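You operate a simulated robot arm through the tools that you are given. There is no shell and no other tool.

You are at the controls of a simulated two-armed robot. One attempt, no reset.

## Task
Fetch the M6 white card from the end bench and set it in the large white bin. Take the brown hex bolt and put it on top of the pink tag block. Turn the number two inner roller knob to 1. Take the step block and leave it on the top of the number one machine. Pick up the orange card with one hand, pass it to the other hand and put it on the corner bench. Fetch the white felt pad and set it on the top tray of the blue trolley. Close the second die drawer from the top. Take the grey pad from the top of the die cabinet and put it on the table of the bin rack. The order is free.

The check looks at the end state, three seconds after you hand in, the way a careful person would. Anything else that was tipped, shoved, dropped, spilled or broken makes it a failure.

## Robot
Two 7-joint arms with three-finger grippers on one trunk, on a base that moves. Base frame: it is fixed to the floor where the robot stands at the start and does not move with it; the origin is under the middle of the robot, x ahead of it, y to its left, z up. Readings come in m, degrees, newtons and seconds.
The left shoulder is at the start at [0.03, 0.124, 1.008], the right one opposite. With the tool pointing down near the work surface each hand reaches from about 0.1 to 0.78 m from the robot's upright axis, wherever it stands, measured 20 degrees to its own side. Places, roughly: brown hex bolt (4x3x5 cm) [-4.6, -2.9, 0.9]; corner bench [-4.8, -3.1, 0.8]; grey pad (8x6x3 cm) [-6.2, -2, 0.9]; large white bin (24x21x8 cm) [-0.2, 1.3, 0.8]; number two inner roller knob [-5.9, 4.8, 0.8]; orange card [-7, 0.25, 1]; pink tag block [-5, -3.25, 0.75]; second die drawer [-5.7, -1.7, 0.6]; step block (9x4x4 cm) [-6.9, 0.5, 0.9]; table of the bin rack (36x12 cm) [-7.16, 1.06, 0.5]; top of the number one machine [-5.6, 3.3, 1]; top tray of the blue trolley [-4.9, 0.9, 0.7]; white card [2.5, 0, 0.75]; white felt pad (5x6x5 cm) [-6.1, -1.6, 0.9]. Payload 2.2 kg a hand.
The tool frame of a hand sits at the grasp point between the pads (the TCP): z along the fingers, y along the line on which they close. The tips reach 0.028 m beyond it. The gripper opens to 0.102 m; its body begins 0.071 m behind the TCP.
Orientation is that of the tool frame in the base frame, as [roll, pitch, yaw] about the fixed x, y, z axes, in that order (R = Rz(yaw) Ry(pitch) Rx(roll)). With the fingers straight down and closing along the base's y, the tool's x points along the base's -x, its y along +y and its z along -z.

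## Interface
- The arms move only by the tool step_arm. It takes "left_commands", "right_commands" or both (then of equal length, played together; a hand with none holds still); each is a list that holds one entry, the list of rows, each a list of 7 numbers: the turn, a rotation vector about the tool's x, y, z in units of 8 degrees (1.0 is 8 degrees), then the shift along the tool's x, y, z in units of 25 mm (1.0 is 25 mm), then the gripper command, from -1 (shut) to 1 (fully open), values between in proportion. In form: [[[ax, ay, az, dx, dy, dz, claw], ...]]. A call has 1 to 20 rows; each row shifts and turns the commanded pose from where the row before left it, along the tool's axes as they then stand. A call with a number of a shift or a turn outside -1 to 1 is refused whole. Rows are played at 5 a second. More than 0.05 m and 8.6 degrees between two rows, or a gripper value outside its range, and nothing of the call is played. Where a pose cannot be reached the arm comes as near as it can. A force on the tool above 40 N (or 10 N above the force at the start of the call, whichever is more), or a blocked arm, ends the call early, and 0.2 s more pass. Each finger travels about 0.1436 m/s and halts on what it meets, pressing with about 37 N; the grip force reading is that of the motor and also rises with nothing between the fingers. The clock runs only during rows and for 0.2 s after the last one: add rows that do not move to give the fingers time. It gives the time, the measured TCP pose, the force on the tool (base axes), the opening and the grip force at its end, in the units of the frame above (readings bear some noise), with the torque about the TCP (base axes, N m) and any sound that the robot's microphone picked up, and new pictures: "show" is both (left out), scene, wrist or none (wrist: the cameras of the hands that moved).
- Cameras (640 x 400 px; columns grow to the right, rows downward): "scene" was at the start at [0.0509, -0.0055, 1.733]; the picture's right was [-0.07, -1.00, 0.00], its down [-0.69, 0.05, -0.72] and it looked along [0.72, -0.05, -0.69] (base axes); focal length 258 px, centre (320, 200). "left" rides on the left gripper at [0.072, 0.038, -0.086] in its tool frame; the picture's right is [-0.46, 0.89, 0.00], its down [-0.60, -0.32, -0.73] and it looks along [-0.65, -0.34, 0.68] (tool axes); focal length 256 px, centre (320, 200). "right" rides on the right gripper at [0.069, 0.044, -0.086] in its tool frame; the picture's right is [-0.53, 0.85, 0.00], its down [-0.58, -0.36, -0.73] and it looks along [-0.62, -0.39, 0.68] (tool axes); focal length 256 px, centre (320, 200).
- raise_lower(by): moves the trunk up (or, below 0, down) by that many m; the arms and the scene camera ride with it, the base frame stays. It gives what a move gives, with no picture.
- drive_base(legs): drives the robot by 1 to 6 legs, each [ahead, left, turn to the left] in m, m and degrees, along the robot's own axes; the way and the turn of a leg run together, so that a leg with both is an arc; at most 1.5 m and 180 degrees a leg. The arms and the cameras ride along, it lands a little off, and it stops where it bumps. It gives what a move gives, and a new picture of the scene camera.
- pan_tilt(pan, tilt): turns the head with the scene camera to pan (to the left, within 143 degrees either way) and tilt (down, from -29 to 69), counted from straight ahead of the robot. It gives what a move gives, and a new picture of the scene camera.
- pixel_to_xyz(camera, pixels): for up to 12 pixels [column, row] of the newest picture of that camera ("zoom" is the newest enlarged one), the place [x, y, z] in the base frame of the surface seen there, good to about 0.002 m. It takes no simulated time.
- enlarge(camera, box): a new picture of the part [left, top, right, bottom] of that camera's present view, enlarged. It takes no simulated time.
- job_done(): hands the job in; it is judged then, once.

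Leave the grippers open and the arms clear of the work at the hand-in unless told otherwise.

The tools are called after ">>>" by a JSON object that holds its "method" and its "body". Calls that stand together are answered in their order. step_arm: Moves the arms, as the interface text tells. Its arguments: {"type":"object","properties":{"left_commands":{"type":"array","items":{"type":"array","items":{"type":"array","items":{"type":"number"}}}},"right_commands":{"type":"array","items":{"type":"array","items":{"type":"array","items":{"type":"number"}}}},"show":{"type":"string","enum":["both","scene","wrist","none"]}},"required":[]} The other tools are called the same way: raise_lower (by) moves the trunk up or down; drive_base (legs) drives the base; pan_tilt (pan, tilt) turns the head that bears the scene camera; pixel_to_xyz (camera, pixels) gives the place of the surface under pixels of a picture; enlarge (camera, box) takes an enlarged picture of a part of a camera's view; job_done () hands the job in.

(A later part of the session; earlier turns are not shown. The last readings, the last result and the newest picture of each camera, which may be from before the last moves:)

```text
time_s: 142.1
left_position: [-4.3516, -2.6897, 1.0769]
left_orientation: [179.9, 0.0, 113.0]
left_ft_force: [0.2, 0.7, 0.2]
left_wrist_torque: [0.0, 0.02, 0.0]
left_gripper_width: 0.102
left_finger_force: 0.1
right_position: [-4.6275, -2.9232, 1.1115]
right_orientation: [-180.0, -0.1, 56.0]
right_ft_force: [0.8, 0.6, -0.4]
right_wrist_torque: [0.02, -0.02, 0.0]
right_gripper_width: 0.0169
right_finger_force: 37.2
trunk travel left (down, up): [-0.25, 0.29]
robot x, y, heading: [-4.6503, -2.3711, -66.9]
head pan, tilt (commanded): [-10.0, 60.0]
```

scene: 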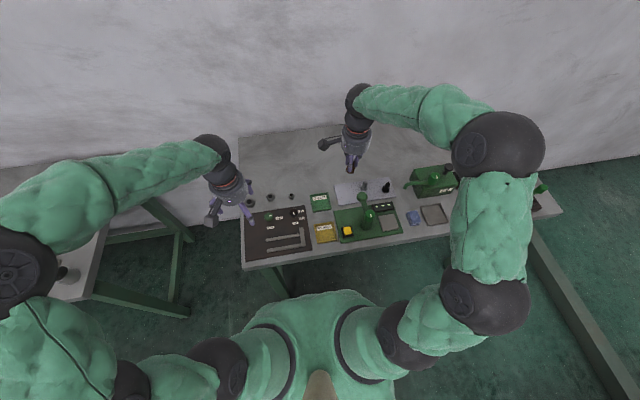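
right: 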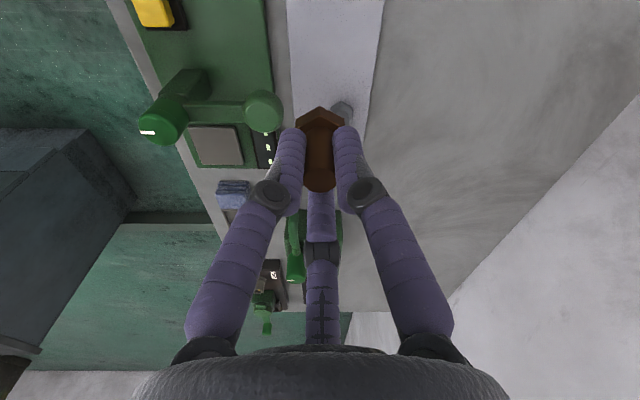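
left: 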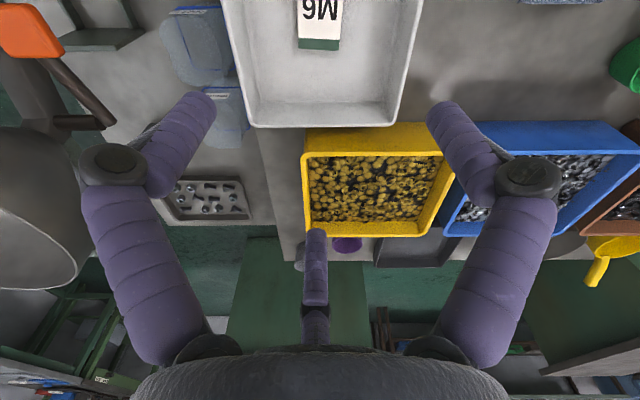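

All obstacles stay below 0.97. I strafe right by 0.45 m.

>>> {"method": "drive_base", "body": {"legs": [[0, -0.45, 0]]}}

>>> {"method": "pan_tilt", "body": {"pan": -8, "tilt": 52}}

```text
time_s: 144.8
left_position: [-4.7737, -2.8703, 1.079]
left_orientation: [180.0, 0.0, 112.7]
left_ft_force: [-0.6, 0.6, 0.0]
left_wrist_torque: [0.0, -0.06, 0.0]
left_gripper_width: 0.1019
left_finger_force: 0.1
right_position: [-5.0515, -3.1017, 1.1101]
right_orientation: [179.9, 0.0, 55.8]
right_ft_force: [1.1, 0.0, -0.7]
right_wrist_torque: [0.01, -0.07, -0.01]
right_gripper_width: 0.0169
right_finger_force: 37.0
trunk travel left (down, up): [-0.25, 0.29]
robot x, y, heading: [-5.0684, -2.547, -67.1]
head pan, tilt (commanded): [-10.0, 60.0]
```

scene: 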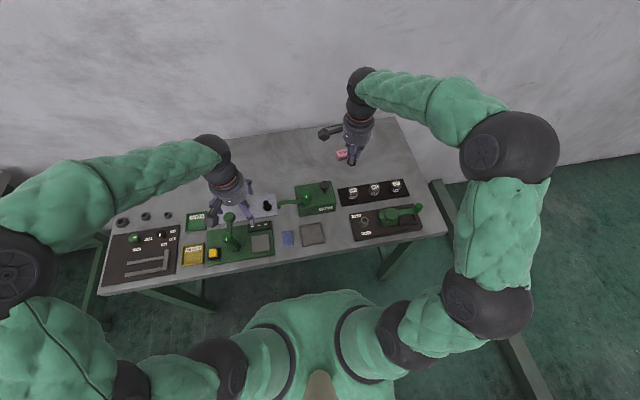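

```text
time_s: 145.5
left_position: [-4.7734, -2.8706, 1.0793]
left_orientation: [-180.0, 0.0, 112.7]
left_ft_force: [0.6, -0.4, 1.4]
left_wrist_torque: [-0.01, 0.02, -0.03]
left_gripper_width: 0.1018
left_finger_force: 0.0
right_position: [-5.0504, -3.1007, 1.1113]
right_orientation: [180.0, -0.1, 55.8]
right_ft_force: [1.0, 0.1, -1.7]
right_wrist_torque: [-0.01, 0.02, 0.0]
right_gripper_width: 0.0169
right_finger_force: 37.3
trunk travel left (down, up): [-0.25, 0.29]
robot x, y, heading: [-5.0652, -2.547, -67.2]
head pan, tilt (commanded): [-8.0, 52.0]
```

scene: 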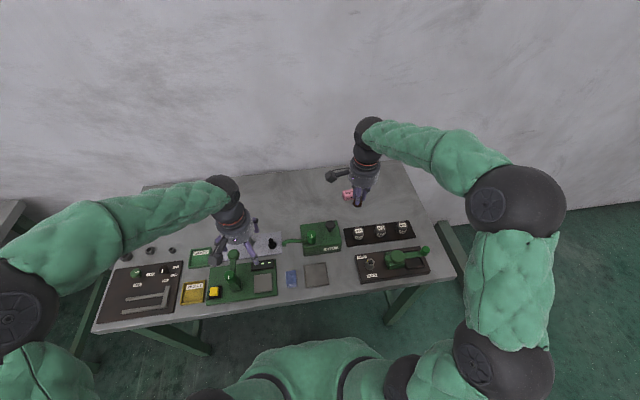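

>>> {"method": "enlarge", "body": {"camera": "scene", "box": [332, 180, 372, 205]}}

>>> {"method": "pixel_to_xyz", "body": {"camera": "zoom", "pixels": [[230, 190], [310, 190], [270, 190], [230, 160], [310, 160], [270, 160], [270, 220], [330, 180], [200, 200], [350, 150], [270, 130]]}}

```text
16.00 times, centred on (352, 192) of scene
```

zoom: 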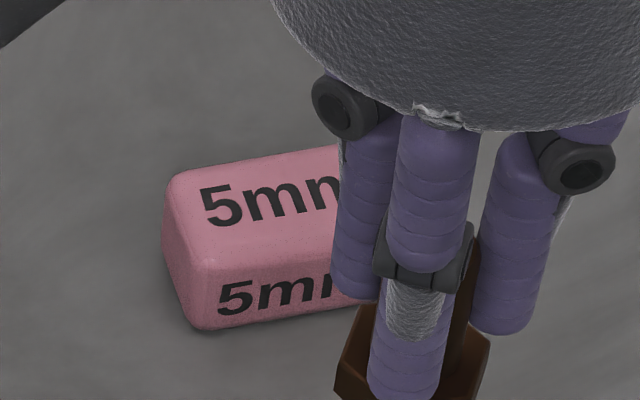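

```text
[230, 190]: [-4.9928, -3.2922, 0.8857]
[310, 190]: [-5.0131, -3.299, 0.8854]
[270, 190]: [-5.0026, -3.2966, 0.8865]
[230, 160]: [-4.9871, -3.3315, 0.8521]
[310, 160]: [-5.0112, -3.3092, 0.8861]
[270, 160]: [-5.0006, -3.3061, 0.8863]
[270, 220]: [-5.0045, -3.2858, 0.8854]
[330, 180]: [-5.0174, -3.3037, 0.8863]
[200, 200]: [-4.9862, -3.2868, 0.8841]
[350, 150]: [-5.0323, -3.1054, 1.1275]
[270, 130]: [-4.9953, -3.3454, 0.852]
```

The pink block's top centre is (-5.003, -3.294, 0.886). I move the bolt over it.

>>> {"method": "step_arm", "body": {"right_commands": [[[0, 0, 0, -0.665, 0.7405, 0, -1], [0, 0, 0, -0.665, 0.7405, 0, -1], [0, 0, 0, -0.665, 0.7405, 0, -1], [0, 0, 0, -0.665, 0.7405, 0, -1], [0, 0, 0, -0.665, 0.7405, 0, -1], [0, 0, 0, -0.665, 0.7405, 0, -1], [0, 0, 0, -0.665, 0.7405, 0, -1], [0, 0, 0, -0.665, 0.7405, 0, -1], [0, 0, 0, 0, 0, 0, -1], [0, 0, 0, 0, 0, 0, -1]]], "show": "both"}}

```text
time_s: 147.7
left_position: [-4.7734, -2.8699, 1.0768]
left_orientation: [-180.0, -0.1, 112.8]
left_ft_force: [-0.4, -0.7, -0.8]
left_wrist_torque: [0.01, 0.02, 0.0]
left_gripper_width: 0.1023
left_finger_force: 0.0
right_position: [-5.0037, -3.2949, 1.1104]
right_orientation: [-179.9, -0.1, 55.8]
right_ft_force: [0.5, -0.6, -1.6]
right_wrist_torque: [0.02, 0.03, 0.0]
right_gripper_width: 0.0169
right_finger_force: 36.8
trunk travel left (down, up): [-0.25, 0.29]
robot x, y, heading: [-5.0647, -2.5458, -67.6]
head pan, tilt (commanded): [-8.0, 52.0]
```

scene: 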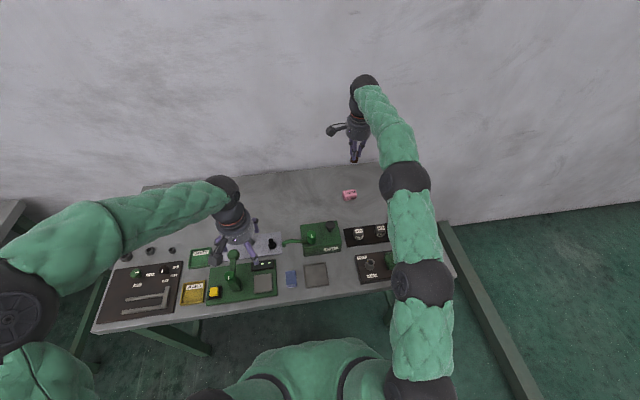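
right: 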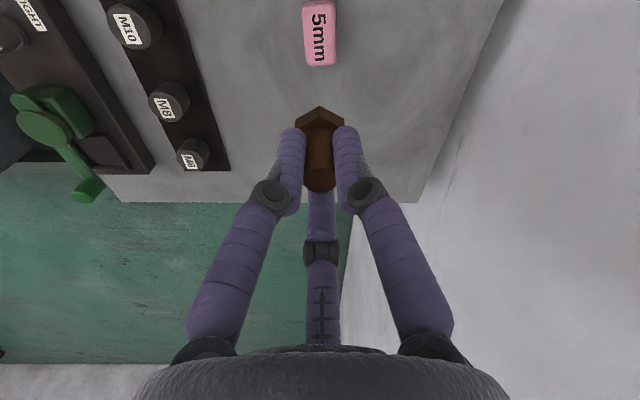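

The block is now free in view at (349,195). I measure it again.

>>> {"method": "enlarge", "body": {"camera": "scene", "box": [330, 180, 370, 205]}}

```text
16.00 times, centred on (350, 192) of scene
```

zoom: 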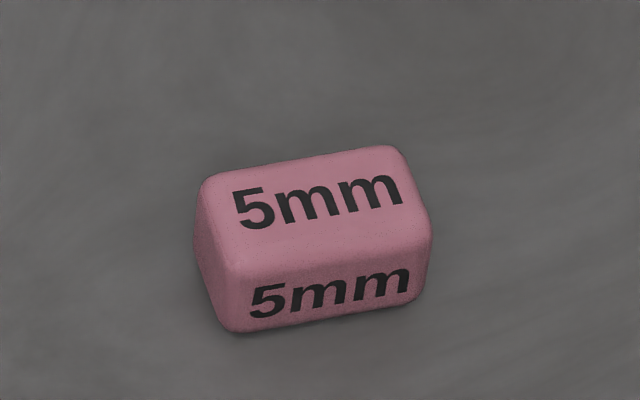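

>>> {"method": "pixel_to_xyz", "body": {"camera": "zoom", "pixels": [[215, 185], [390, 155], [230, 262], [418, 232], [315, 208], [300, 172], [325, 245], [222, 222], [404, 195]]}}

```text
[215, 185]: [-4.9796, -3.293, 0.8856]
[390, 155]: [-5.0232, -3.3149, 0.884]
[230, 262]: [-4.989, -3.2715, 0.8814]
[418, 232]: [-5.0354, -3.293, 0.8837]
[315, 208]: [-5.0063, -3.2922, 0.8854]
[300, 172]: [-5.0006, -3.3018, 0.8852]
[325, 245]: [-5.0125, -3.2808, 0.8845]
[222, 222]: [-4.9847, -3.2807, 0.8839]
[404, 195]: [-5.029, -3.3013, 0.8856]
```

Centre is about (-5.006, -3.293); I correct 3 mm and go down to z ≈ 0.948.

>>> {"method": "step_arm", "body": {"right_commands": [[[0, 0, 0, 0, -0.12, 0.8, -1], [0, 0, 0, 0, 0, 0.8, -1], [0, 0, 0, 0, 0, 0.8, -1], [0, 0, 0, 0, 0, 0.8, -1], [0, 0, 0, 0, 0, 0.8, -1], [0, 0, 0, 0, 0, 0.8, -1], [0, 0, 0, 0, 0, 0.8, -1], [0, 0, 0, 0, 0, 0.8, -1], [0, 0, 0, 0, 0, 0, -1]]], "show": "both"}}

>>> {"method": "enlarge", "body": {"camera": "scene", "box": [325, 165, 373, 210]}}

```text
time_s: 149.7
left_position: [-4.7734, -2.8688, 1.0787]
left_orientation: [-179.9, 0.0, 112.7]
left_ft_force: [0.0, 0.4, -1.0]
left_wrist_torque: [-0.01, 0.01, 0.03]
left_gripper_width: 0.1021
left_finger_force: 0.1
right_position: [-5.0062, -3.2925, 0.9515]
right_orientation: [-180.0, 0.0, 55.8]
right_ft_force: [0.4, 0.1, -1.0]
right_wrist_torque: [-0.02, 0.0, 0.02]
right_gripper_width: 0.0169
right_finger_force: 36.7
trunk travel left (down, up): [-0.25, 0.29]
robot x, y, heading: [-5.0708, -2.55, -67.4]
head pan, tilt (commanded): [-8.0, 52.0]
```

scene: 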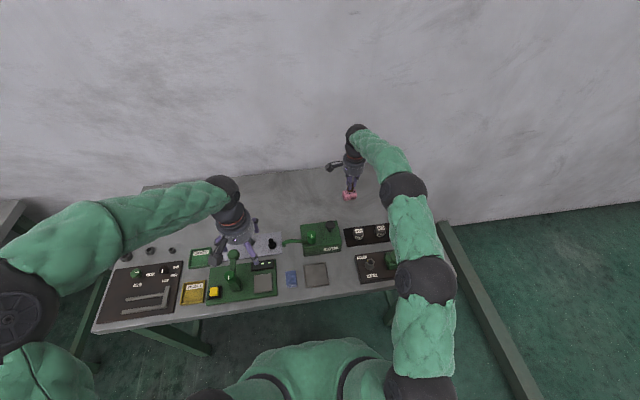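
right: 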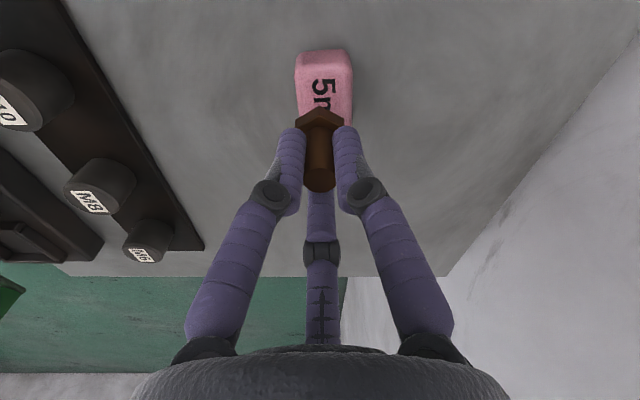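

```text
8.89 times, centred on (349, 188) of scene
```

zoom: 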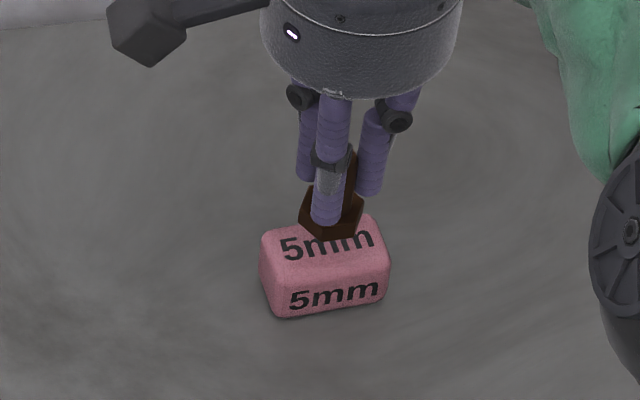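

The bolt is over the block. I go down 17 mm, then in small steps watching the force.

>>> {"method": "step_arm", "body": {"right_commands": [[[0, 0, 0, 0, 0, 0.4, -1], [0, 0, 0, 0, 0, 0.28, -1], [0, 0, 0, 0, 0, 0, -1], [0, 0, 0, 0, 0, 0, -1]]], "show": "wrist"}}

>>> {"method": "enlarge", "body": {"camera": "scene", "box": [325, 165, 373, 210]}}

```text
time_s: 150.7
left_position: [-4.7719, -2.869, 1.0785]
left_orientation: [180.0, 0.0, 112.7]
left_ft_force: [-0.3, 0.1, 0.2]
left_wrist_torque: [0.0, 0.01, 0.02]
left_gripper_width: 0.1022
left_finger_force: 0.1
right_position: [-5.0056, -3.2916, 0.9348]
right_orientation: [180.0, -0.1, 55.8]
right_ft_force: [0.4, -0.4, -1.4]
right_wrist_torque: [0.0, 0.0, -0.01]
right_gripper_width: 0.0171
right_finger_force: 36.7
trunk travel left (down, up): [-0.25, 0.29]
robot x, y, heading: [-5.0686, -2.548, -67.5]
head pan, tilt (commanded): [-8.0, 52.0]
```

right: 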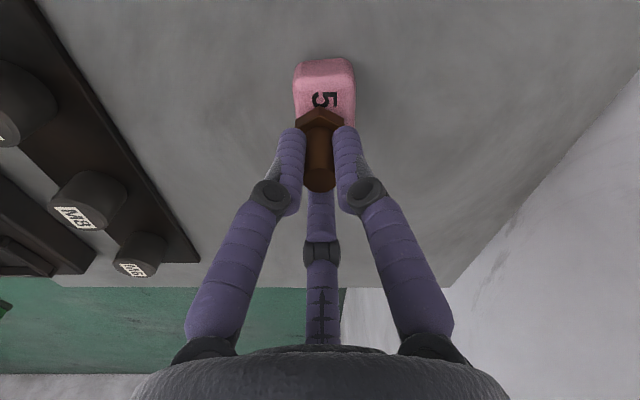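

```text
8.89 times, centred on (349, 188) of scene
```

zoom: 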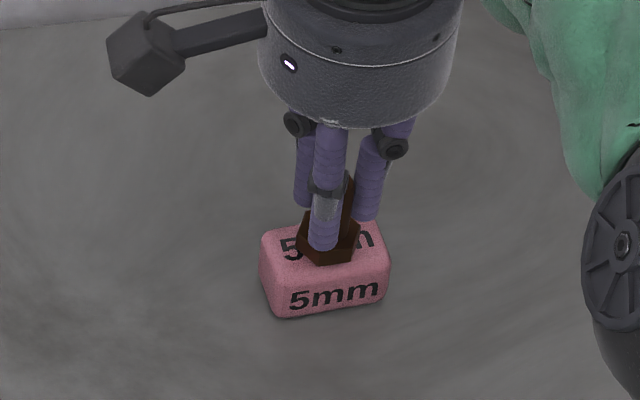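

>>> {"method": "step_arm", "body": {"right_commands": [[[0, 0, 0, 0, 0, 0.08, -1], [0, 0, 0, 0, 0, 0.08, -1], [0, 0, 0, 0, 0, 0, -1]]], "show": "none"}}

>>> {"method": "step_arm", "body": {"right_commands": [[[0, 0, 0, 0, 0, 0.04, -1], [0, 0, 0, 0, 0, 0, -1]]], "show": "none"}}

```text
time_s: 151.5
left_position: [-4.7728, -2.8705, 1.0795]
left_orientation: [179.9, 0.0, 112.7]
left_ft_force: [-0.8, 0.0, 0.1]
left_wrist_torque: [-0.02, 0.01, -0.01]
left_gripper_width: 0.1022
left_finger_force: 0.0
right_position: [-5.005, -3.293, 0.9304]
right_orientation: [-180.0, -0.2, 55.9]
right_ft_force: [-0.3, -0.9, -1.3]
right_wrist_torque: [0.0, 0.0, -0.07]
right_gripper_width: 0.0168
right_finger_force: 37.2
trunk travel left (down, up): [-0.25, 0.29]
robot x, y, heading: [-5.0656, -2.5467, -67.6]
head pan, tilt (commanded): [-8.0, 52.0]
```

```text
time_s: 152.1
left_position: [-4.7725, -2.8696, 1.0773]
left_orientation: [-180.0, 0.0, 112.7]
left_ft_force: [-1.2, 0.5, -0.1]
left_wrist_torque: [-0.01, 0.02, 0.01]
left_gripper_width: 0.1021
left_finger_force: 0.0
right_position: [-5.0047, -3.2935, 0.9302]
right_orientation: [180.0, 0.0, 55.7]
right_ft_force: [0.0, 0.6, 2.2]
right_wrist_torque: [0.09, 0.0, 0.02]
right_gripper_width: 0.017
right_finger_force: 36.9
trunk travel left (down, up): [-0.25, 0.29]
robot x, y, heading: [-5.0683, -2.5484, -67.3]
head pan, tilt (commanded): [-8.0, 52.0]
```

The force turned from -1.3 to +2.2 N: the bolt rests on the block. I open the fingers and rise straight up.

>>> {"method": "step_arm", "body": {"right_commands": [[[0, 0, 0, 0, 0, 0, -0.5], [0, 0, 0, 0, 0, 0, 0], [0, 0, 0, 0, 0, 0, 0.2], [0, 0, 0, 0, 0, 0, 0.2]]], "show": "wrist"}}

>>> {"method": "enlarge", "body": {"camera": "scene", "box": [325, 165, 373, 210]}}

```text
time_s: 153.1
left_position: [-4.7726, -2.8697, 1.0783]
left_orientation: [-180.0, 0.0, 112.7]
left_ft_force: [0.2, -0.4, -0.2]
left_wrist_torque: [0.01, -0.02, 0.03]
left_gripper_width: 0.1022
left_finger_force: 0.1
right_position: [-5.0045, -3.293, 0.9296]
right_orientation: [180.0, -0.1, 55.8]
right_ft_force: [-0.7, -0.9, 0.8]
right_wrist_torque: [0.01, 0.01, -0.01]
right_gripper_width: 0.0612
right_finger_force: 0.1
trunk travel left (down, up): [-0.25, 0.29]
robot x, y, heading: [-5.063, -2.5473, -67.5]
head pan, tilt (commanded): [-8.0, 52.0]
```

right: 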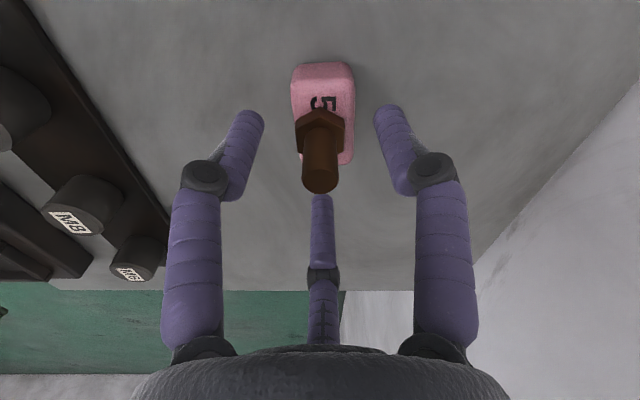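

```text
8.89 times, centred on (349, 188) of scene
```

zoom: 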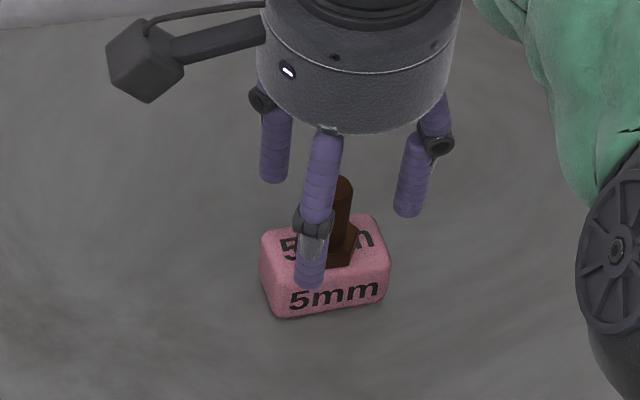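

The bolt stands free on the block. I rise straight up 0.2 m.

>>> {"method": "step_arm", "body": {"right_commands": [[[0, 0, 0, 0, 0, -0.4, 0.2], [0, 0, 0, 0, 0, -0.8, 0.2], [0, 0, 0, 0, 0, -0.8, 0.2], [0, 0, 0, 0, 0, -0.8, 0.2], [0, 0, 0, 0, 0, -0.8, 0.2], [0, 0, 0, 0, 0, -0.8, 0.5], [0, 0, 0, 0, 0, -0.8, 1], [0, 0, 0, 0, 0, -0.8, 1]]], "show": "both"}}

>>> {"method": "enlarge", "body": {"camera": "scene", "box": [325, 165, 373, 210]}}

```text
time_s: 154.9
left_position: [-4.7725, -2.8689, 1.0784]
left_orientation: [179.9, 0.1, 112.7]
left_ft_force: [0.4, 0.3, 0.3]
left_wrist_torque: [0.02, 0.0, 0.02]
left_gripper_width: 0.1019
left_finger_force: 0.1
right_position: [-5.0044, -3.2927, 1.0778]
right_orientation: [-179.9, 0.0, 55.9]
right_ft_force: [-0.2, -0.2, 0.8]
right_wrist_torque: [0.01, -0.01, 0.01]
right_gripper_width: 0.1022
right_finger_force: 0.1
trunk travel left (down, up): [-0.25, 0.29]
robot x, y, heading: [-5.0639, -2.5481, -67.2]
head pan, tilt (commanded): [-8.0, 52.0]
```

scene: 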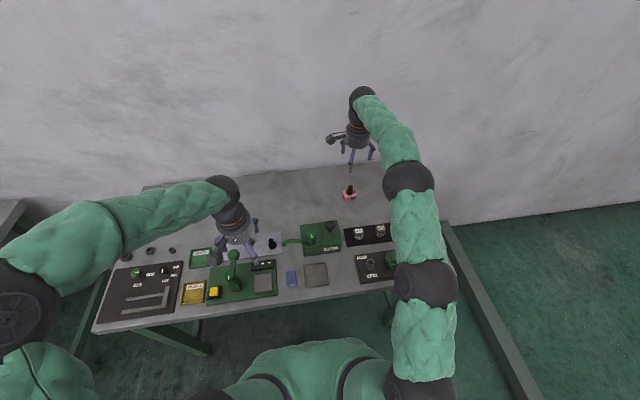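
right: 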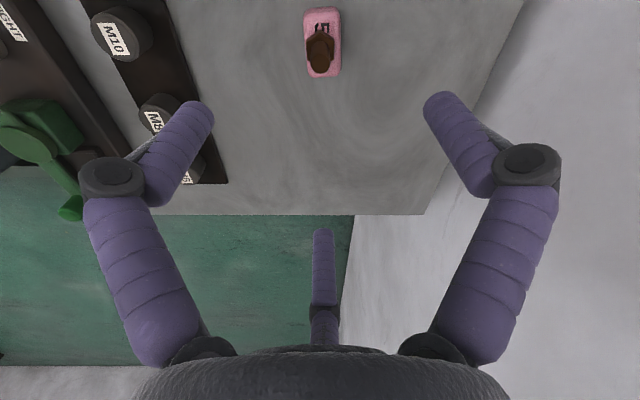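

```text
8.89 times, centred on (349, 188) of scene
```

zoom: 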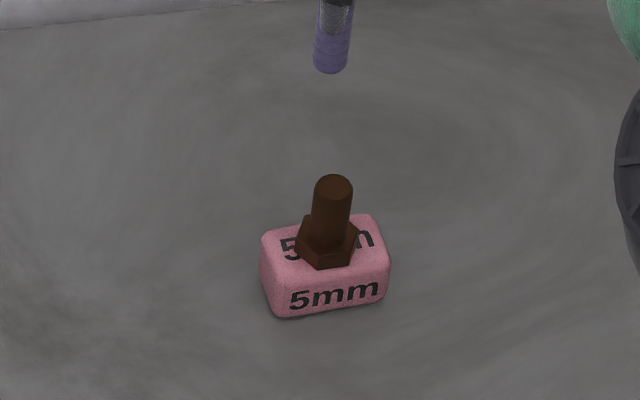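

The bolt stands well centred on the pink block. I retract the right hand and turn it back.

>>> {"method": "step_arm", "body": {"right_commands": [[[0, 0, 0, 0.8916, -0.8988, 0, 1], [0, 0, 0, 0.8916, -0.8988, 0, 1], [0, 0, 0, 0.8916, -0.8988, 0, 1], [0, 0, 0, 0.8916, -0.8988, 0, 1], [0, 0, 0, 0.8916, -0.8988, 0, 1], [0, 0, 0, 0.8916, -0.8988, 0, 1], [0, 0, 0, 0.8916, -0.8988, 0, 1], [0, 0, 0, 0.8916, -0.8988, 0, 1], [0, 0, 0, 0.8916, -0.8988, 0, 1], [0, 0, 0, 0.8916, -0.8988, 0, 1], [0, 0, -0.89, 0, 0, 0, 1], [0, 0, -0.89, 0, 0, 0, 1], [0, 0, -0.89, 0, 0, 0, 1], [0, 0, -0.89, 0, 0, 0, 1], [0, 0, -0.89, 0, 0, 0, 1], [0, 0, -0.89, 0, 0, 0, 1], [0, 0, -0.89, 0, 0, 0, 1], [0, 0, -0.89, 0, 0, 0, 1]]], "show": "none"}}

>>> {"method": "drive_base", "body": {"legs": [[-0.3, 0, 0], [0, 0.45, 0], [0, 0, -89]]}}

```text
time_s: 158.7
left_position: [-4.7713, -2.8687, 1.0788]
left_orientation: [180.0, 0.1, 112.8]
left_ft_force: [-0.2, -0.3, -0.5]
left_wrist_torque: [0.03, 0.02, -0.02]
left_gripper_width: 0.1018
left_finger_force: 0.0
right_position: [-5.067, -2.9809, 1.0787]
right_orientation: [180.0, -0.1, 112.8]
right_ft_force: [-1.1, 0.2, 0.7]
right_wrist_torque: [0.0, 0.03, 0.01]
right_gripper_width: 0.1022
right_finger_force: 0.0
trunk travel left (down, up): [-0.25, 0.29]
robot x, y, heading: [-5.0655, -2.5497, -67.4]
head pan, tilt (commanded): [-8.0, 52.0]
```

```text
time_s: 166.8
left_position: [-5.0691, -2.4048, 1.0776]
left_orientation: [179.9, 0.1, 25.0]
left_ft_force: [-0.4, 0.1, 1.2]
left_wrist_torque: [0.01, 0.0, 0.04]
left_gripper_width: 0.1022
left_finger_force: 0.0
right_position: [-5.1941, -2.1149, 1.0794]
right_orientation: [-179.9, 0.0, 25.0]
right_ft_force: [-0.5, 0.8, -0.4]
right_wrist_torque: [0.0, -0.03, 0.03]
right_gripper_width: 0.102
right_finger_force: 0.0
trunk travel left (down, up): [-0.25, 0.29]
robot x, y, heading: [-4.7585, -2.0988, -155.1]
head pan, tilt (commanded): [-8.0, 52.0]
```

scene: 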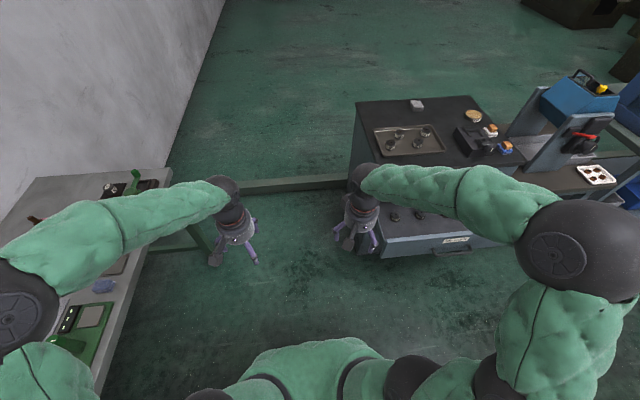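

I see the die cabinet's top. I enlarge it.

>>> {"method": "enlarge", "body": {"camera": "scene", "box": [345, 80, 545, 205]}}

>>> {"method": "enlarge", "body": {"camera": "scene", "box": [370, 180, 530, 280]}}

```text
3.20 times, centred on (445, 142) of scene
```

zoom: 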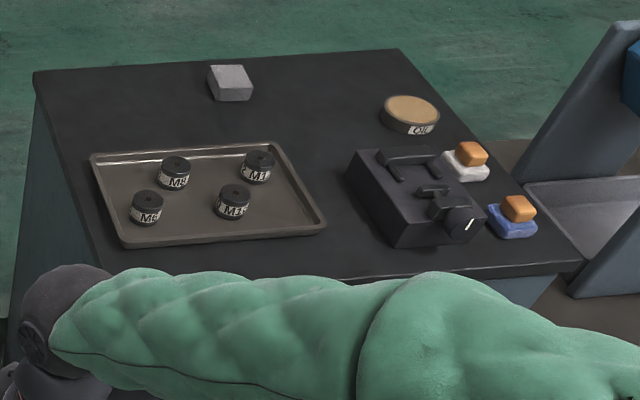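

```text
4.00 times, centred on (450, 230) of scene
```

zoom: 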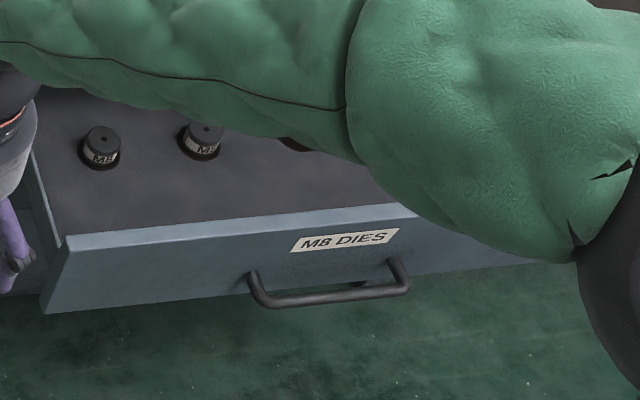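

>>> {"method": "enlarge", "body": {"camera": "scene", "box": [345, 80, 545, 205]}}

>>> {"method": "pixel_to_xyz", "body": {"camera": "zoom", "pixels": [[229, 76], [212, 70], [246, 69], [233, 98], [251, 96], [470, 152], [450, 165], [480, 175], [515, 208], [205, 240], [36, 78], [398, 52]]}}

>>> {"method": "pixel_to_xyz", "body": {"camera": "scene", "pixels": [[382, 257], [505, 246], [388, 243], [450, 250], [436, 255], [470, 250], [352, 150], [526, 162], [480, 150]]}}

```text
3.20 times, centred on (445, 142) of scene
```

zoom: 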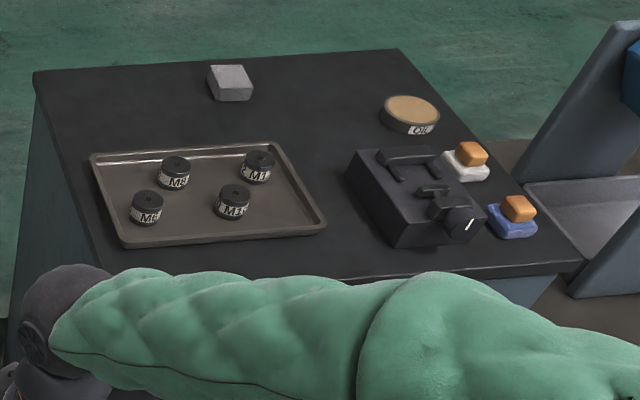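

```text
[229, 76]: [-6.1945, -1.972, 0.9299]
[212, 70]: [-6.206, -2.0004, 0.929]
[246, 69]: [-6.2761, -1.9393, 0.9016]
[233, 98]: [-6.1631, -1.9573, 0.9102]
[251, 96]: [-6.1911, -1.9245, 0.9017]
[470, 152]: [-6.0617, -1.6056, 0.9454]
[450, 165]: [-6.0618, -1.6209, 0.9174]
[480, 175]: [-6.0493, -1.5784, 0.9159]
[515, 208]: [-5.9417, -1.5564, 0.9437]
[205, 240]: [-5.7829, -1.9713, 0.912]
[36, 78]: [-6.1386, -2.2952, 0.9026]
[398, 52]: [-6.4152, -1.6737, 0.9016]
```

```text
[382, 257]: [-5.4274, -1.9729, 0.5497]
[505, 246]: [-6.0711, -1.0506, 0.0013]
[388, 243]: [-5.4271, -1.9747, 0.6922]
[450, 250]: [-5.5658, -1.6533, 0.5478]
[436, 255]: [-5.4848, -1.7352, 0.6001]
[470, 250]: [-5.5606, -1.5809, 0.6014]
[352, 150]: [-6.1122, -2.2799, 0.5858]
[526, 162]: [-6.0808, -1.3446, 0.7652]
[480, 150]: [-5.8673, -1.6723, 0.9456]
```

The second drawer's face is at u≈5.76 (z 0.55–0.69), centre about 0.70 m into the room; the closed ones stand at about 6.03. I align to the cabinet and strafe right so its centre is in front of the right hand.

>>> {"method": "drive_base", "body": {"legs": [[0, -0.51, -1.2]]}}

>>> {"method": "pan_tilt", "body": {"pan": 0, "tilt": 50}}

```text
time_s: 169.8
left_position: [-5.283, -1.939, 1.0782]
left_orientation: [-179.9, -0.1, 23.6]
left_ft_force: [-0.1, 0.3, -0.7]
left_wrist_torque: [0.0, 0.0, -0.04]
left_gripper_width: 0.1021
left_finger_force: 0.0
right_position: [-5.4, -1.6474, 1.0793]
right_orientation: [180.0, 0.1, 23.5]
right_ft_force: [0.1, 0.5, 0.6]
right_wrist_torque: [-0.03, 0.0, -0.03]
right_gripper_width: 0.1021
right_finger_force: 0.0
trunk travel left (down, up): [-0.25, 0.29]
robot x, y, heading: [-4.9657, -1.6394, -156.6]
head pan, tilt (commanded): [-8.0, 52.0]
```

scene: 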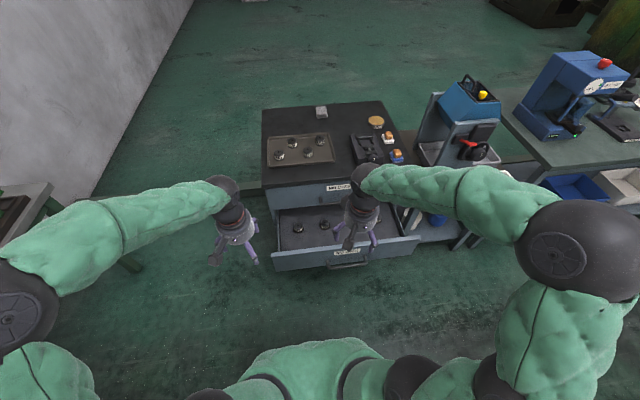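

```text
time_s: 170.5
left_position: [-5.2831, -1.9386, 1.0781]
left_orientation: [-180.0, 0.0, 23.6]
left_ft_force: [0.1, 0.7, -0.7]
left_wrist_torque: [-0.02, -0.01, 0.01]
left_gripper_width: 0.102
left_finger_force: 0.1
right_position: [-5.3993, -1.6474, 1.0799]
right_orientation: [-180.0, 0.0, 23.5]
right_ft_force: [0.7, -0.3, -0.9]
right_wrist_torque: [-0.02, 0.02, 0.01]
right_gripper_width: 0.1021
right_finger_force: 0.0
trunk travel left (down, up): [-0.25, 0.29]
robot x, y, heading: [-4.9646, -1.6379, -156.4]
head pan, tilt (commanded): [0.0, 50.0]
```

scene: 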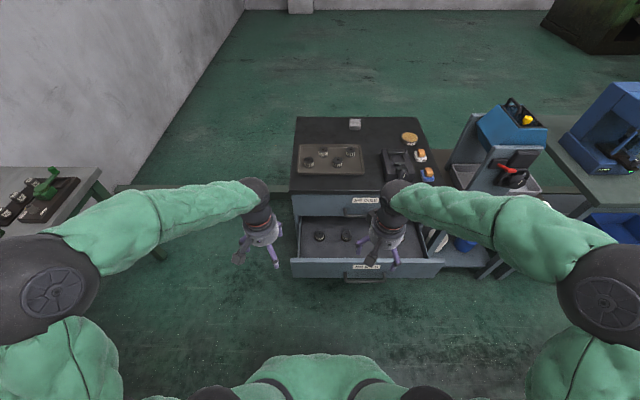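

>>> {"method": "pixel_to_xyz", "body": {"camera": "scene", "pixels": [[294, 268], [443, 268], [362, 280], [345, 278], [382, 277], [325, 268], [420, 268], [296, 275], [440, 277], [295, 191], [436, 192], [350, 213]]}}

>>> {"method": "enlarge", "body": {"camera": "scene", "box": [270, 180, 470, 300]}}

```text
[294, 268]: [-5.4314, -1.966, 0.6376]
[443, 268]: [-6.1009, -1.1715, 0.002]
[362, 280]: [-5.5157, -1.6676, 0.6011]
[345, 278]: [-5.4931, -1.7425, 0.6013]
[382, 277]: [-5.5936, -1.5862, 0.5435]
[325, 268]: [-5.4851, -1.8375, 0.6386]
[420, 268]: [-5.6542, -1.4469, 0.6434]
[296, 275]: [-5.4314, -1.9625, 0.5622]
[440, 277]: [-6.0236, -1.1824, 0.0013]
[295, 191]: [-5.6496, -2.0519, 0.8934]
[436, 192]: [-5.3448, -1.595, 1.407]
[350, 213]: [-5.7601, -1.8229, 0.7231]
```

```text
3.20 times, centred on (370, 240) of scene
```

zoom: 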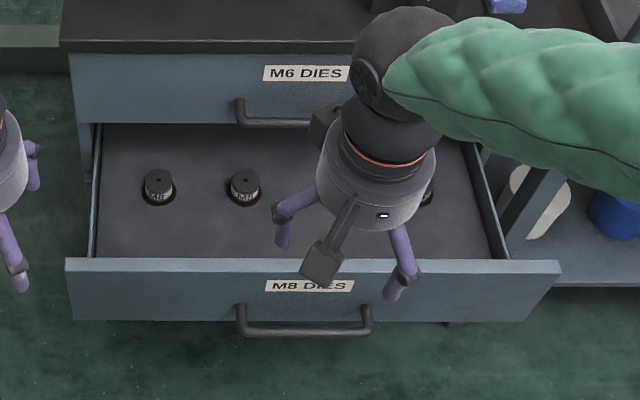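

The drawer face centre is at w≈0.71, u≈5.76; it must go in by 0.246 m. I back off 0.15 m and lower the trunk 0.2 m so the right arm can point its fingers forward at drawer height.

>>> {"method": "drive_base", "body": {"legs": [[-0.15, 0, 0]]}}

>>> {"method": "raise_lower", "body": {"by": -0.2}}

>>> {"method": "step_arm", "body": {"right_commands": [[[0, 0, 0, -0.8, 0.2, 0, -1], [0, 0, 0, -0.8, 0.3, 0, -1], [0, 0, 0, -0.8, 0.3, 0, -1], [0, 0, 0, -0.8, 0.3, 0, -1], [0, -0.9375, 0, 0, 0, 0, -1], [0, -0.9375, 0, 0, 0, 0, -1], [0, -0.9375, 0, 0, 0, 0, -1], [0, -0.9375, 0, 0, 0, 0, -1], [0, -0.9375, 0, 0, 0, 0, -1], [0, -0.9375, 0, 0, 0, 0, -1], [0, -0.9375, 0, 0, 0, 0, -1], [0, -0.9375, 0, 0, 0, 0, -1], [0, -0.9375, 0, 0, 0, 0, -1], [0, -0.9375, 0, 0, 0, 0, -1], [0, -0.9375, 0, 0, 0, 0, -1], [0, -0.9375, 0, 0, 0, 0, -1], [0, 0, 0, 0, 0, 0, -1]]], "show": "both"}}

```text
time_s: 171.8
left_position: [-5.1432, -1.88, 1.0782]
left_orientation: [-180.0, 0.1, 23.7]
left_ft_force: [0.1, 0.7, 0.0]
left_wrist_torque: [0.0, 0.03, 0.03]
left_gripper_width: 0.1019
left_finger_force: 0.0
right_position: [-5.2625, -1.5889, 1.0795]
right_orientation: [-180.0, 0.0, 23.7]
right_ft_force: [-0.4, 0.4, 0.5]
right_wrist_torque: [-0.03, 0.03, -0.02]
right_gripper_width: 0.1018
right_finger_force: 0.0
trunk travel left (down, up): [-0.25, 0.29]
robot x, y, heading: [-4.8265, -1.5803, -156.0]
head pan, tilt (commanded): [0.0, 50.0]
```

scene: 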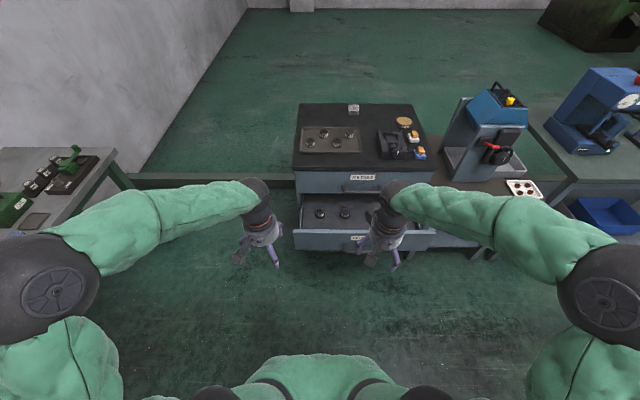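

```text
time_s: 174.0
left_position: [-5.1455, -1.88, 0.8781]
left_orientation: [-180.0, 0.0, 23.9]
left_ft_force: [0.3, -0.5, -0.6]
left_wrist_torque: [0.01, 0.0, 0.01]
left_gripper_width: 0.1018
left_finger_force: 0.1
right_position: [-5.2629, -1.5886, 0.8795]
right_orientation: [179.9, 0.0, 23.7]
right_ft_force: [0.7, -0.1, 0.6]
right_wrist_torque: [-0.01, 0.01, 0.01]
right_gripper_width: 0.1018
right_finger_force: 0.0
trunk travel left (down, up): [-0.05, 0.49]
robot x, y, heading: [-4.8286, -1.5802, -156.2]
head pan, tilt (commanded): [0.0, 50.0]
```

```text
time_s: 177.6
left_position: [-5.1451, -1.8796, 0.8778]
left_orientation: [-179.9, 0.0, 23.7]
left_ft_force: [-0.6, 0.8, 0.1]
left_wrist_torque: [0.0, -0.01, -0.01]
left_gripper_width: 0.1017
left_finger_force: 0.0
right_position: [-5.3017, -1.6781, 0.8991]
right_orientation: [168.9, 89.8, 12.1]
right_ft_force: [0.0, 0.4, -0.2]
right_wrist_torque: [-0.01, -0.01, -0.01]
right_gripper_width: 0.0022
right_finger_force: 31.8
right hand out of reach, approached as far as the arm can: row 15, 16
trunk travel left (down, up): [-0.05, 0.49]
robot x, y, heading: [-4.8306, -1.5801, -156.5]
head pan, tilt (commanded): [0.0, 50.0]
```

scene: 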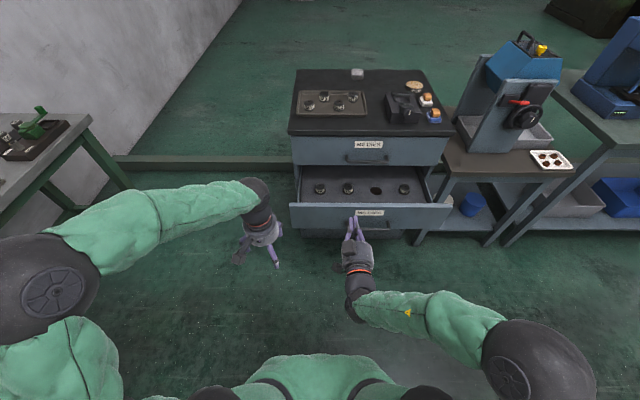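
right: 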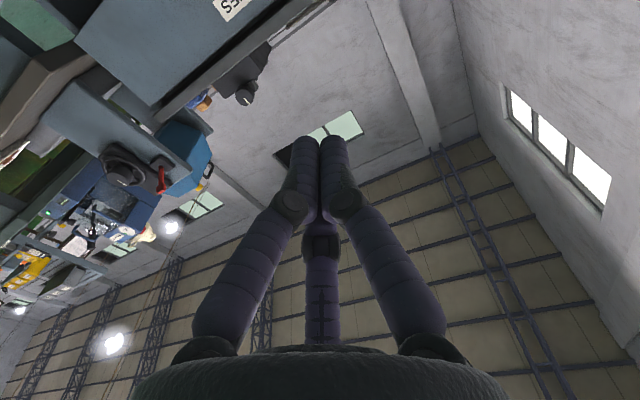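

The fingers now point forward (tool x down, y left, z ahead). I lower 0.247 m and shift right 0.116 m, staying clear of the handle.

>>> {"method": "step_arm", "body": {"right_commands": [[[0, 0, 0, 0.9, -0.464, 0, -1], [0, 0, 0, 0.9, -0.464, 0, -1], [0, 0, 0, 0.9, -0.464, 0, -1], [0, 0, 0, 0.9, -0.464, 0, -1], [0, 0, 0, 0.9, -0.464, 0, -1], [0, 0, 0, 0.9, -0.464, 0, -1], [0, 0, 0, 0.9, -0.464, 0, -1], [0, 0, 0, 0.9, -0.464, 0, -1], [0, 0, 0, 0.9, -0.464, 0, -1], [0, 0, 0, 0.9, -0.464, 0, -1], [0, 0, 0, 0.9, 0, 0, -1], [0, 0, 0, 0, 0, 0, -1]]], "show": "both"}}

```text
time_s: 180.2
left_position: [-5.1447, -1.8813, 0.8771]
left_orientation: [179.9, 0.0, 23.8]
left_ft_force: [-0.1, 0.7, -0.8]
left_wrist_torque: [0.02, 0.0, 0.01]
left_gripper_width: 0.102
left_finger_force: 0.1
right_position: [-5.243, -1.7063, 0.741]
right_orientation: [175.2, 89.9, 18.7]
right_ft_force: [-0.1, -0.2, 0.0]
right_wrist_torque: [0.01, -0.01, 0.01]
right_gripper_width: 0.0022
right_finger_force: 31.8
right hand out of reach, approached as far as the arm can: row 1, 2, 3, 4, 5, 6, 7, 8, 9, 10, 11
trunk travel left (down, up): [-0.05, 0.49]
robot x, y, heading: [-4.8274, -1.5797, -156.4]
head pan, tilt (commanded): [0.0, 50.0]
```

scene: 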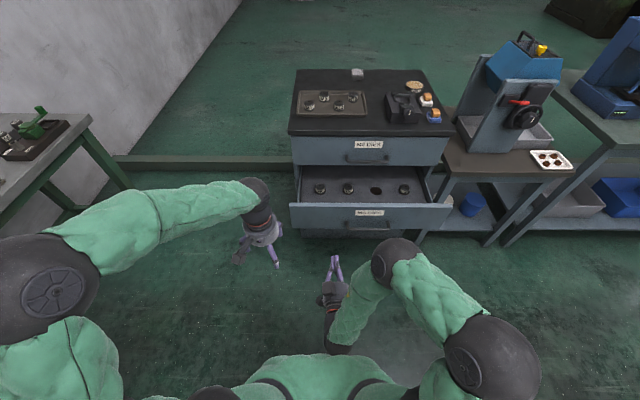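
right: 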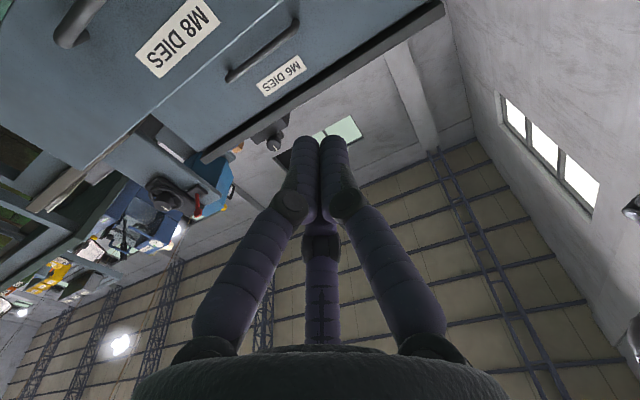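

The arm is too cramped that close to the body. I back the base 0.17 m further and extend the hand ahead instead.

>>> {"method": "drive_base", "body": {"legs": [[-0.17, 0, 0]]}}

>>> {"method": "step_arm", "body": {"right_commands": [[[0, 0, 0, 0, 0, 0.8, -1], [0, 0, 0, 0, 0, 0.8, -1], [0, 0, 0, 0, 0, 0.8, -1], [0, 0, 0, 0, 0, 0.8, -1], [0, 0, 0, 0, 0, 0.8, -1], [0, 0, 0, 0, 0, 0.8, -1], [0, 0, 0, 0, 0, 0, -1], [0, 0, 0, 0, 0, 0, -1]]], "show": "both"}}

```text
time_s: 181.7
left_position: [-4.9894, -1.8119, 0.8784]
left_orientation: [179.9, -0.1, 23.9]
left_ft_force: [0.5, -0.6, 0.5]
left_wrist_torque: [0.01, -0.01, 0.0]
left_gripper_width: 0.1019
left_finger_force: 0.0
right_position: [-5.0873, -1.6396, 0.7408]
right_orientation: [167.2, 89.9, 10.9]
right_ft_force: [-0.4, 0.3, -0.1]
right_wrist_torque: [0.0, 0.0, 0.01]
right_gripper_width: 0.0019
right_finger_force: 31.9
trunk travel left (down, up): [-0.05, 0.49]
robot x, y, heading: [-4.6743, -1.5121, -155.9]
head pan, tilt (commanded): [0.0, 50.0]
```

scene: 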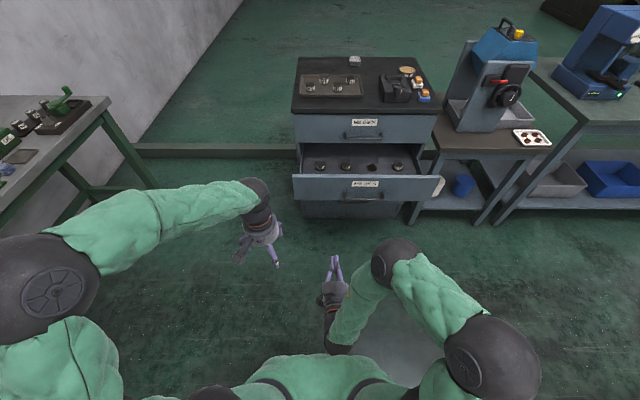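

```text
time_s: 183.5
left_position: [-4.9898, -1.8117, 0.8785]
left_orientation: [-180.0, -0.1, 23.9]
left_ft_force: [-0.5, -0.8, -0.1]
left_wrist_torque: [0.02, -0.02, 0.01]
left_gripper_width: 0.1022
left_finger_force: 0.0
right_position: [-5.1246, -1.6644, 0.7329]
right_orientation: [176.6, 89.8, 20.1]
right_ft_force: [-0.2, -0.7, 0.4]
right_wrist_torque: [0.0, 0.01, 0.01]
right_gripper_width: 0.0023
right_finger_force: 31.4
right hand out of reach, approached as far as the arm can: row 2, 3, 4, 5, 6
trunk travel left (down, up): [-0.05, 0.49]
robot x, y, heading: [-4.675, -1.5105, -156.0]
head pan, tilt (commanded): [0.0, 50.0]
```

scene: 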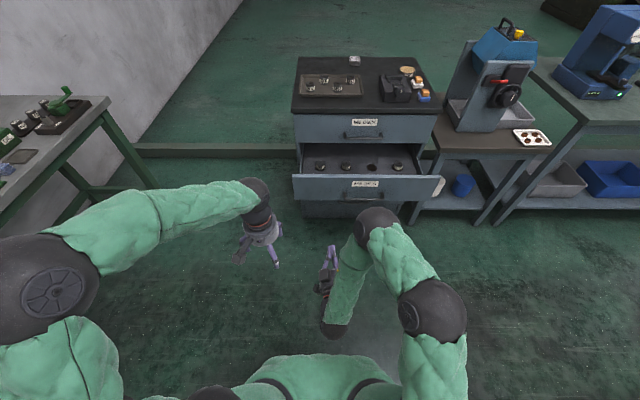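
right: 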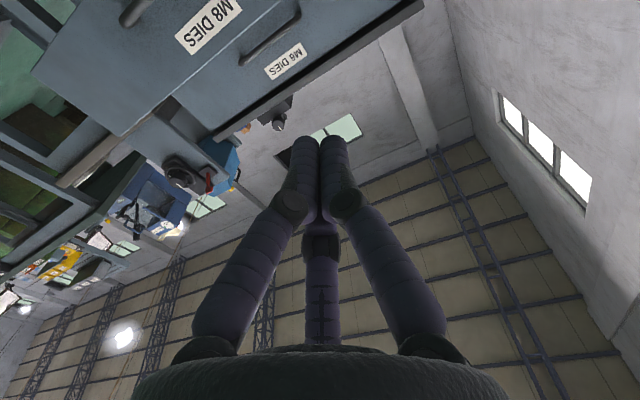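

That orientation is at the joint limits. I choose another way: tilt the hand only 35° forward from straight down and push beside the handle. I rotate the hand back by 55° first.

>>> {"method": "step_arm", "body": {"right_commands": [[[0, 0.98, 0, 0, 0, 0, -1], [0, 0.98, 0, 0, 0, 0, -1], [0, 0.98, 0, 0, 0, 0, -1], [0, 0.98, 0, 0, 0, 0, -1], [0, 0.98, 0, 0, 0, 0, -1], [0, 0.98, 0, 0, 0, 0, -1], [0, 0.98, 0, 0, 0, 0, -1], [0, 0, 0, 0, 0, 0, -1]]], "show": "both"}}

```text
time_s: 185.3
left_position: [-4.99, -1.8128, 0.8774]
left_orientation: [179.9, 0.0, 23.8]
left_ft_force: [-0.5, 0.6, -0.5]
left_wrist_torque: [-0.01, 0.02, -0.03]
left_gripper_width: 0.1018
left_finger_force: 0.1
right_position: [-5.124, -1.6666, 0.7346]
right_orientation: [-180.0, 35.0, 23.5]
right_ft_force: [-0.1, 0.4, -0.9]
right_wrist_torque: [0.02, 0.02, -0.04]
right_gripper_width: 0.0019
right_finger_force: 31.4
trunk travel left (down, up): [-0.05, 0.49]
robot x, y, heading: [-4.6758, -1.5099, -156.1]
head pan, tilt (commanded): [0.0, 50.0]
```

scene: 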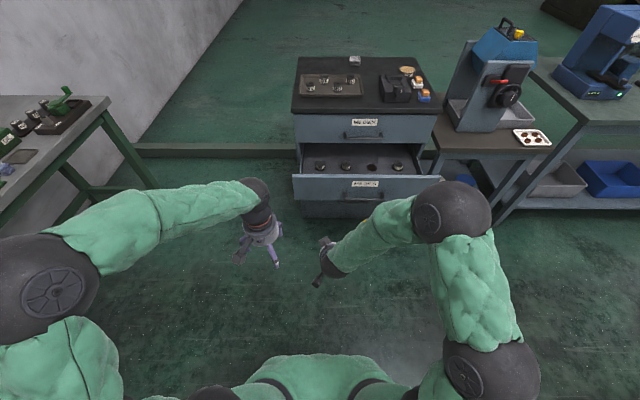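
right: 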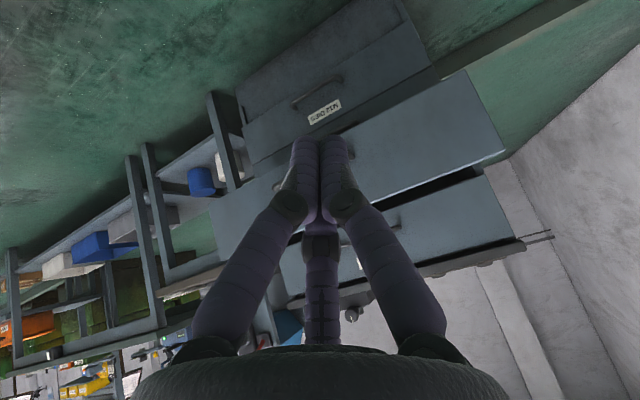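

The tilted pose (35°) is reached well. I lower to z≈0.648 and move the hand 0.17 m to the right.

>>> {"method": "step_arm", "body": {"right_commands": [[[0, 0, 0, 0.25, -0.85, 0.356, -1], [0, 0, 0, 0.25, -0.85, 0.356, -1], [0, 0, 0, 0.25, -0.85, 0.356, -1], [0, 0, 0, 0.25, -0.85, 0.356, -1], [0, 0, 0, 0.25, -0.85, 0.356, -1], [0, 0, 0, 0.25, -0.85, 0.356, -1], [0, 0, 0, 0.25, -0.85, 0.356, -1], [0, 0, 0, 0.25, -0.85, 0.356, -1], [0, 0, 0, 0, 0, 0, -1]]], "show": "none"}}

>>> {"method": "drive_base", "body": {"legs": [[0.28, -0.185, 0]]}}

```text
time_s: 187.3
left_position: [-4.9915, -1.8128, 0.8784]
left_orientation: [-180.0, 0.0, 23.8]
left_ft_force: [-0.3, -0.4, -0.5]
left_wrist_torque: [0.01, -0.02, 0.0]
left_gripper_width: 0.1019
left_finger_force: 0.2
right_position: [-5.19, -1.5103, 0.6469]
right_orientation: [-179.9, 35.0, 23.6]
right_ft_force: [-1.0, 0.9, -0.9]
right_wrist_torque: [0.01, 0.0, 0.01]
right_gripper_width: 0.0021
right_finger_force: 31.1
trunk travel left (down, up): [-0.05, 0.49]
robot x, y, heading: [-4.6735, -1.512, -156.5]
head pan, tilt (commanded): [0.0, 50.0]
```

```text
time_s: 189.5
left_position: [-5.3236, -1.7519, 0.8792]
left_orientation: [-180.0, 0.0, 23.8]
left_ft_force: [-0.1, -0.1, -0.6]
left_wrist_torque: [-0.02, -0.02, 0.02]
left_gripper_width: 0.102
left_finger_force: 0.1
right_position: [-5.5227, -1.4509, 0.648]
right_orientation: [-179.9, 35.1, 23.5]
right_ft_force: [-0.2, 0.7, -0.3]
right_wrist_torque: [-0.02, -0.03, -0.03]
right_gripper_width: 0.002
right_finger_force: 31.6
trunk travel left (down, up): [-0.05, 0.49]
robot x, y, heading: [-5.0053, -1.4525, -156.4]
head pan, tilt (commanded): [0.0, 50.0]
```

scene: 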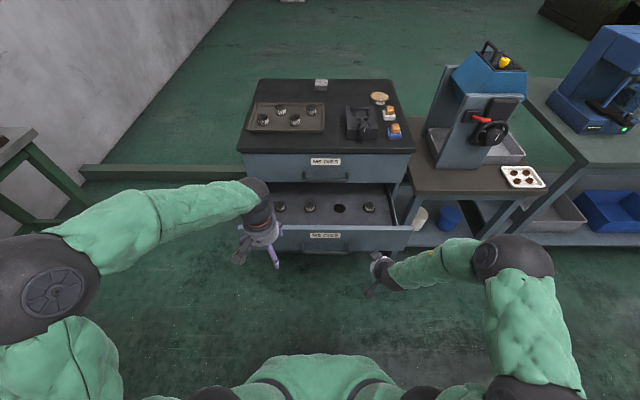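

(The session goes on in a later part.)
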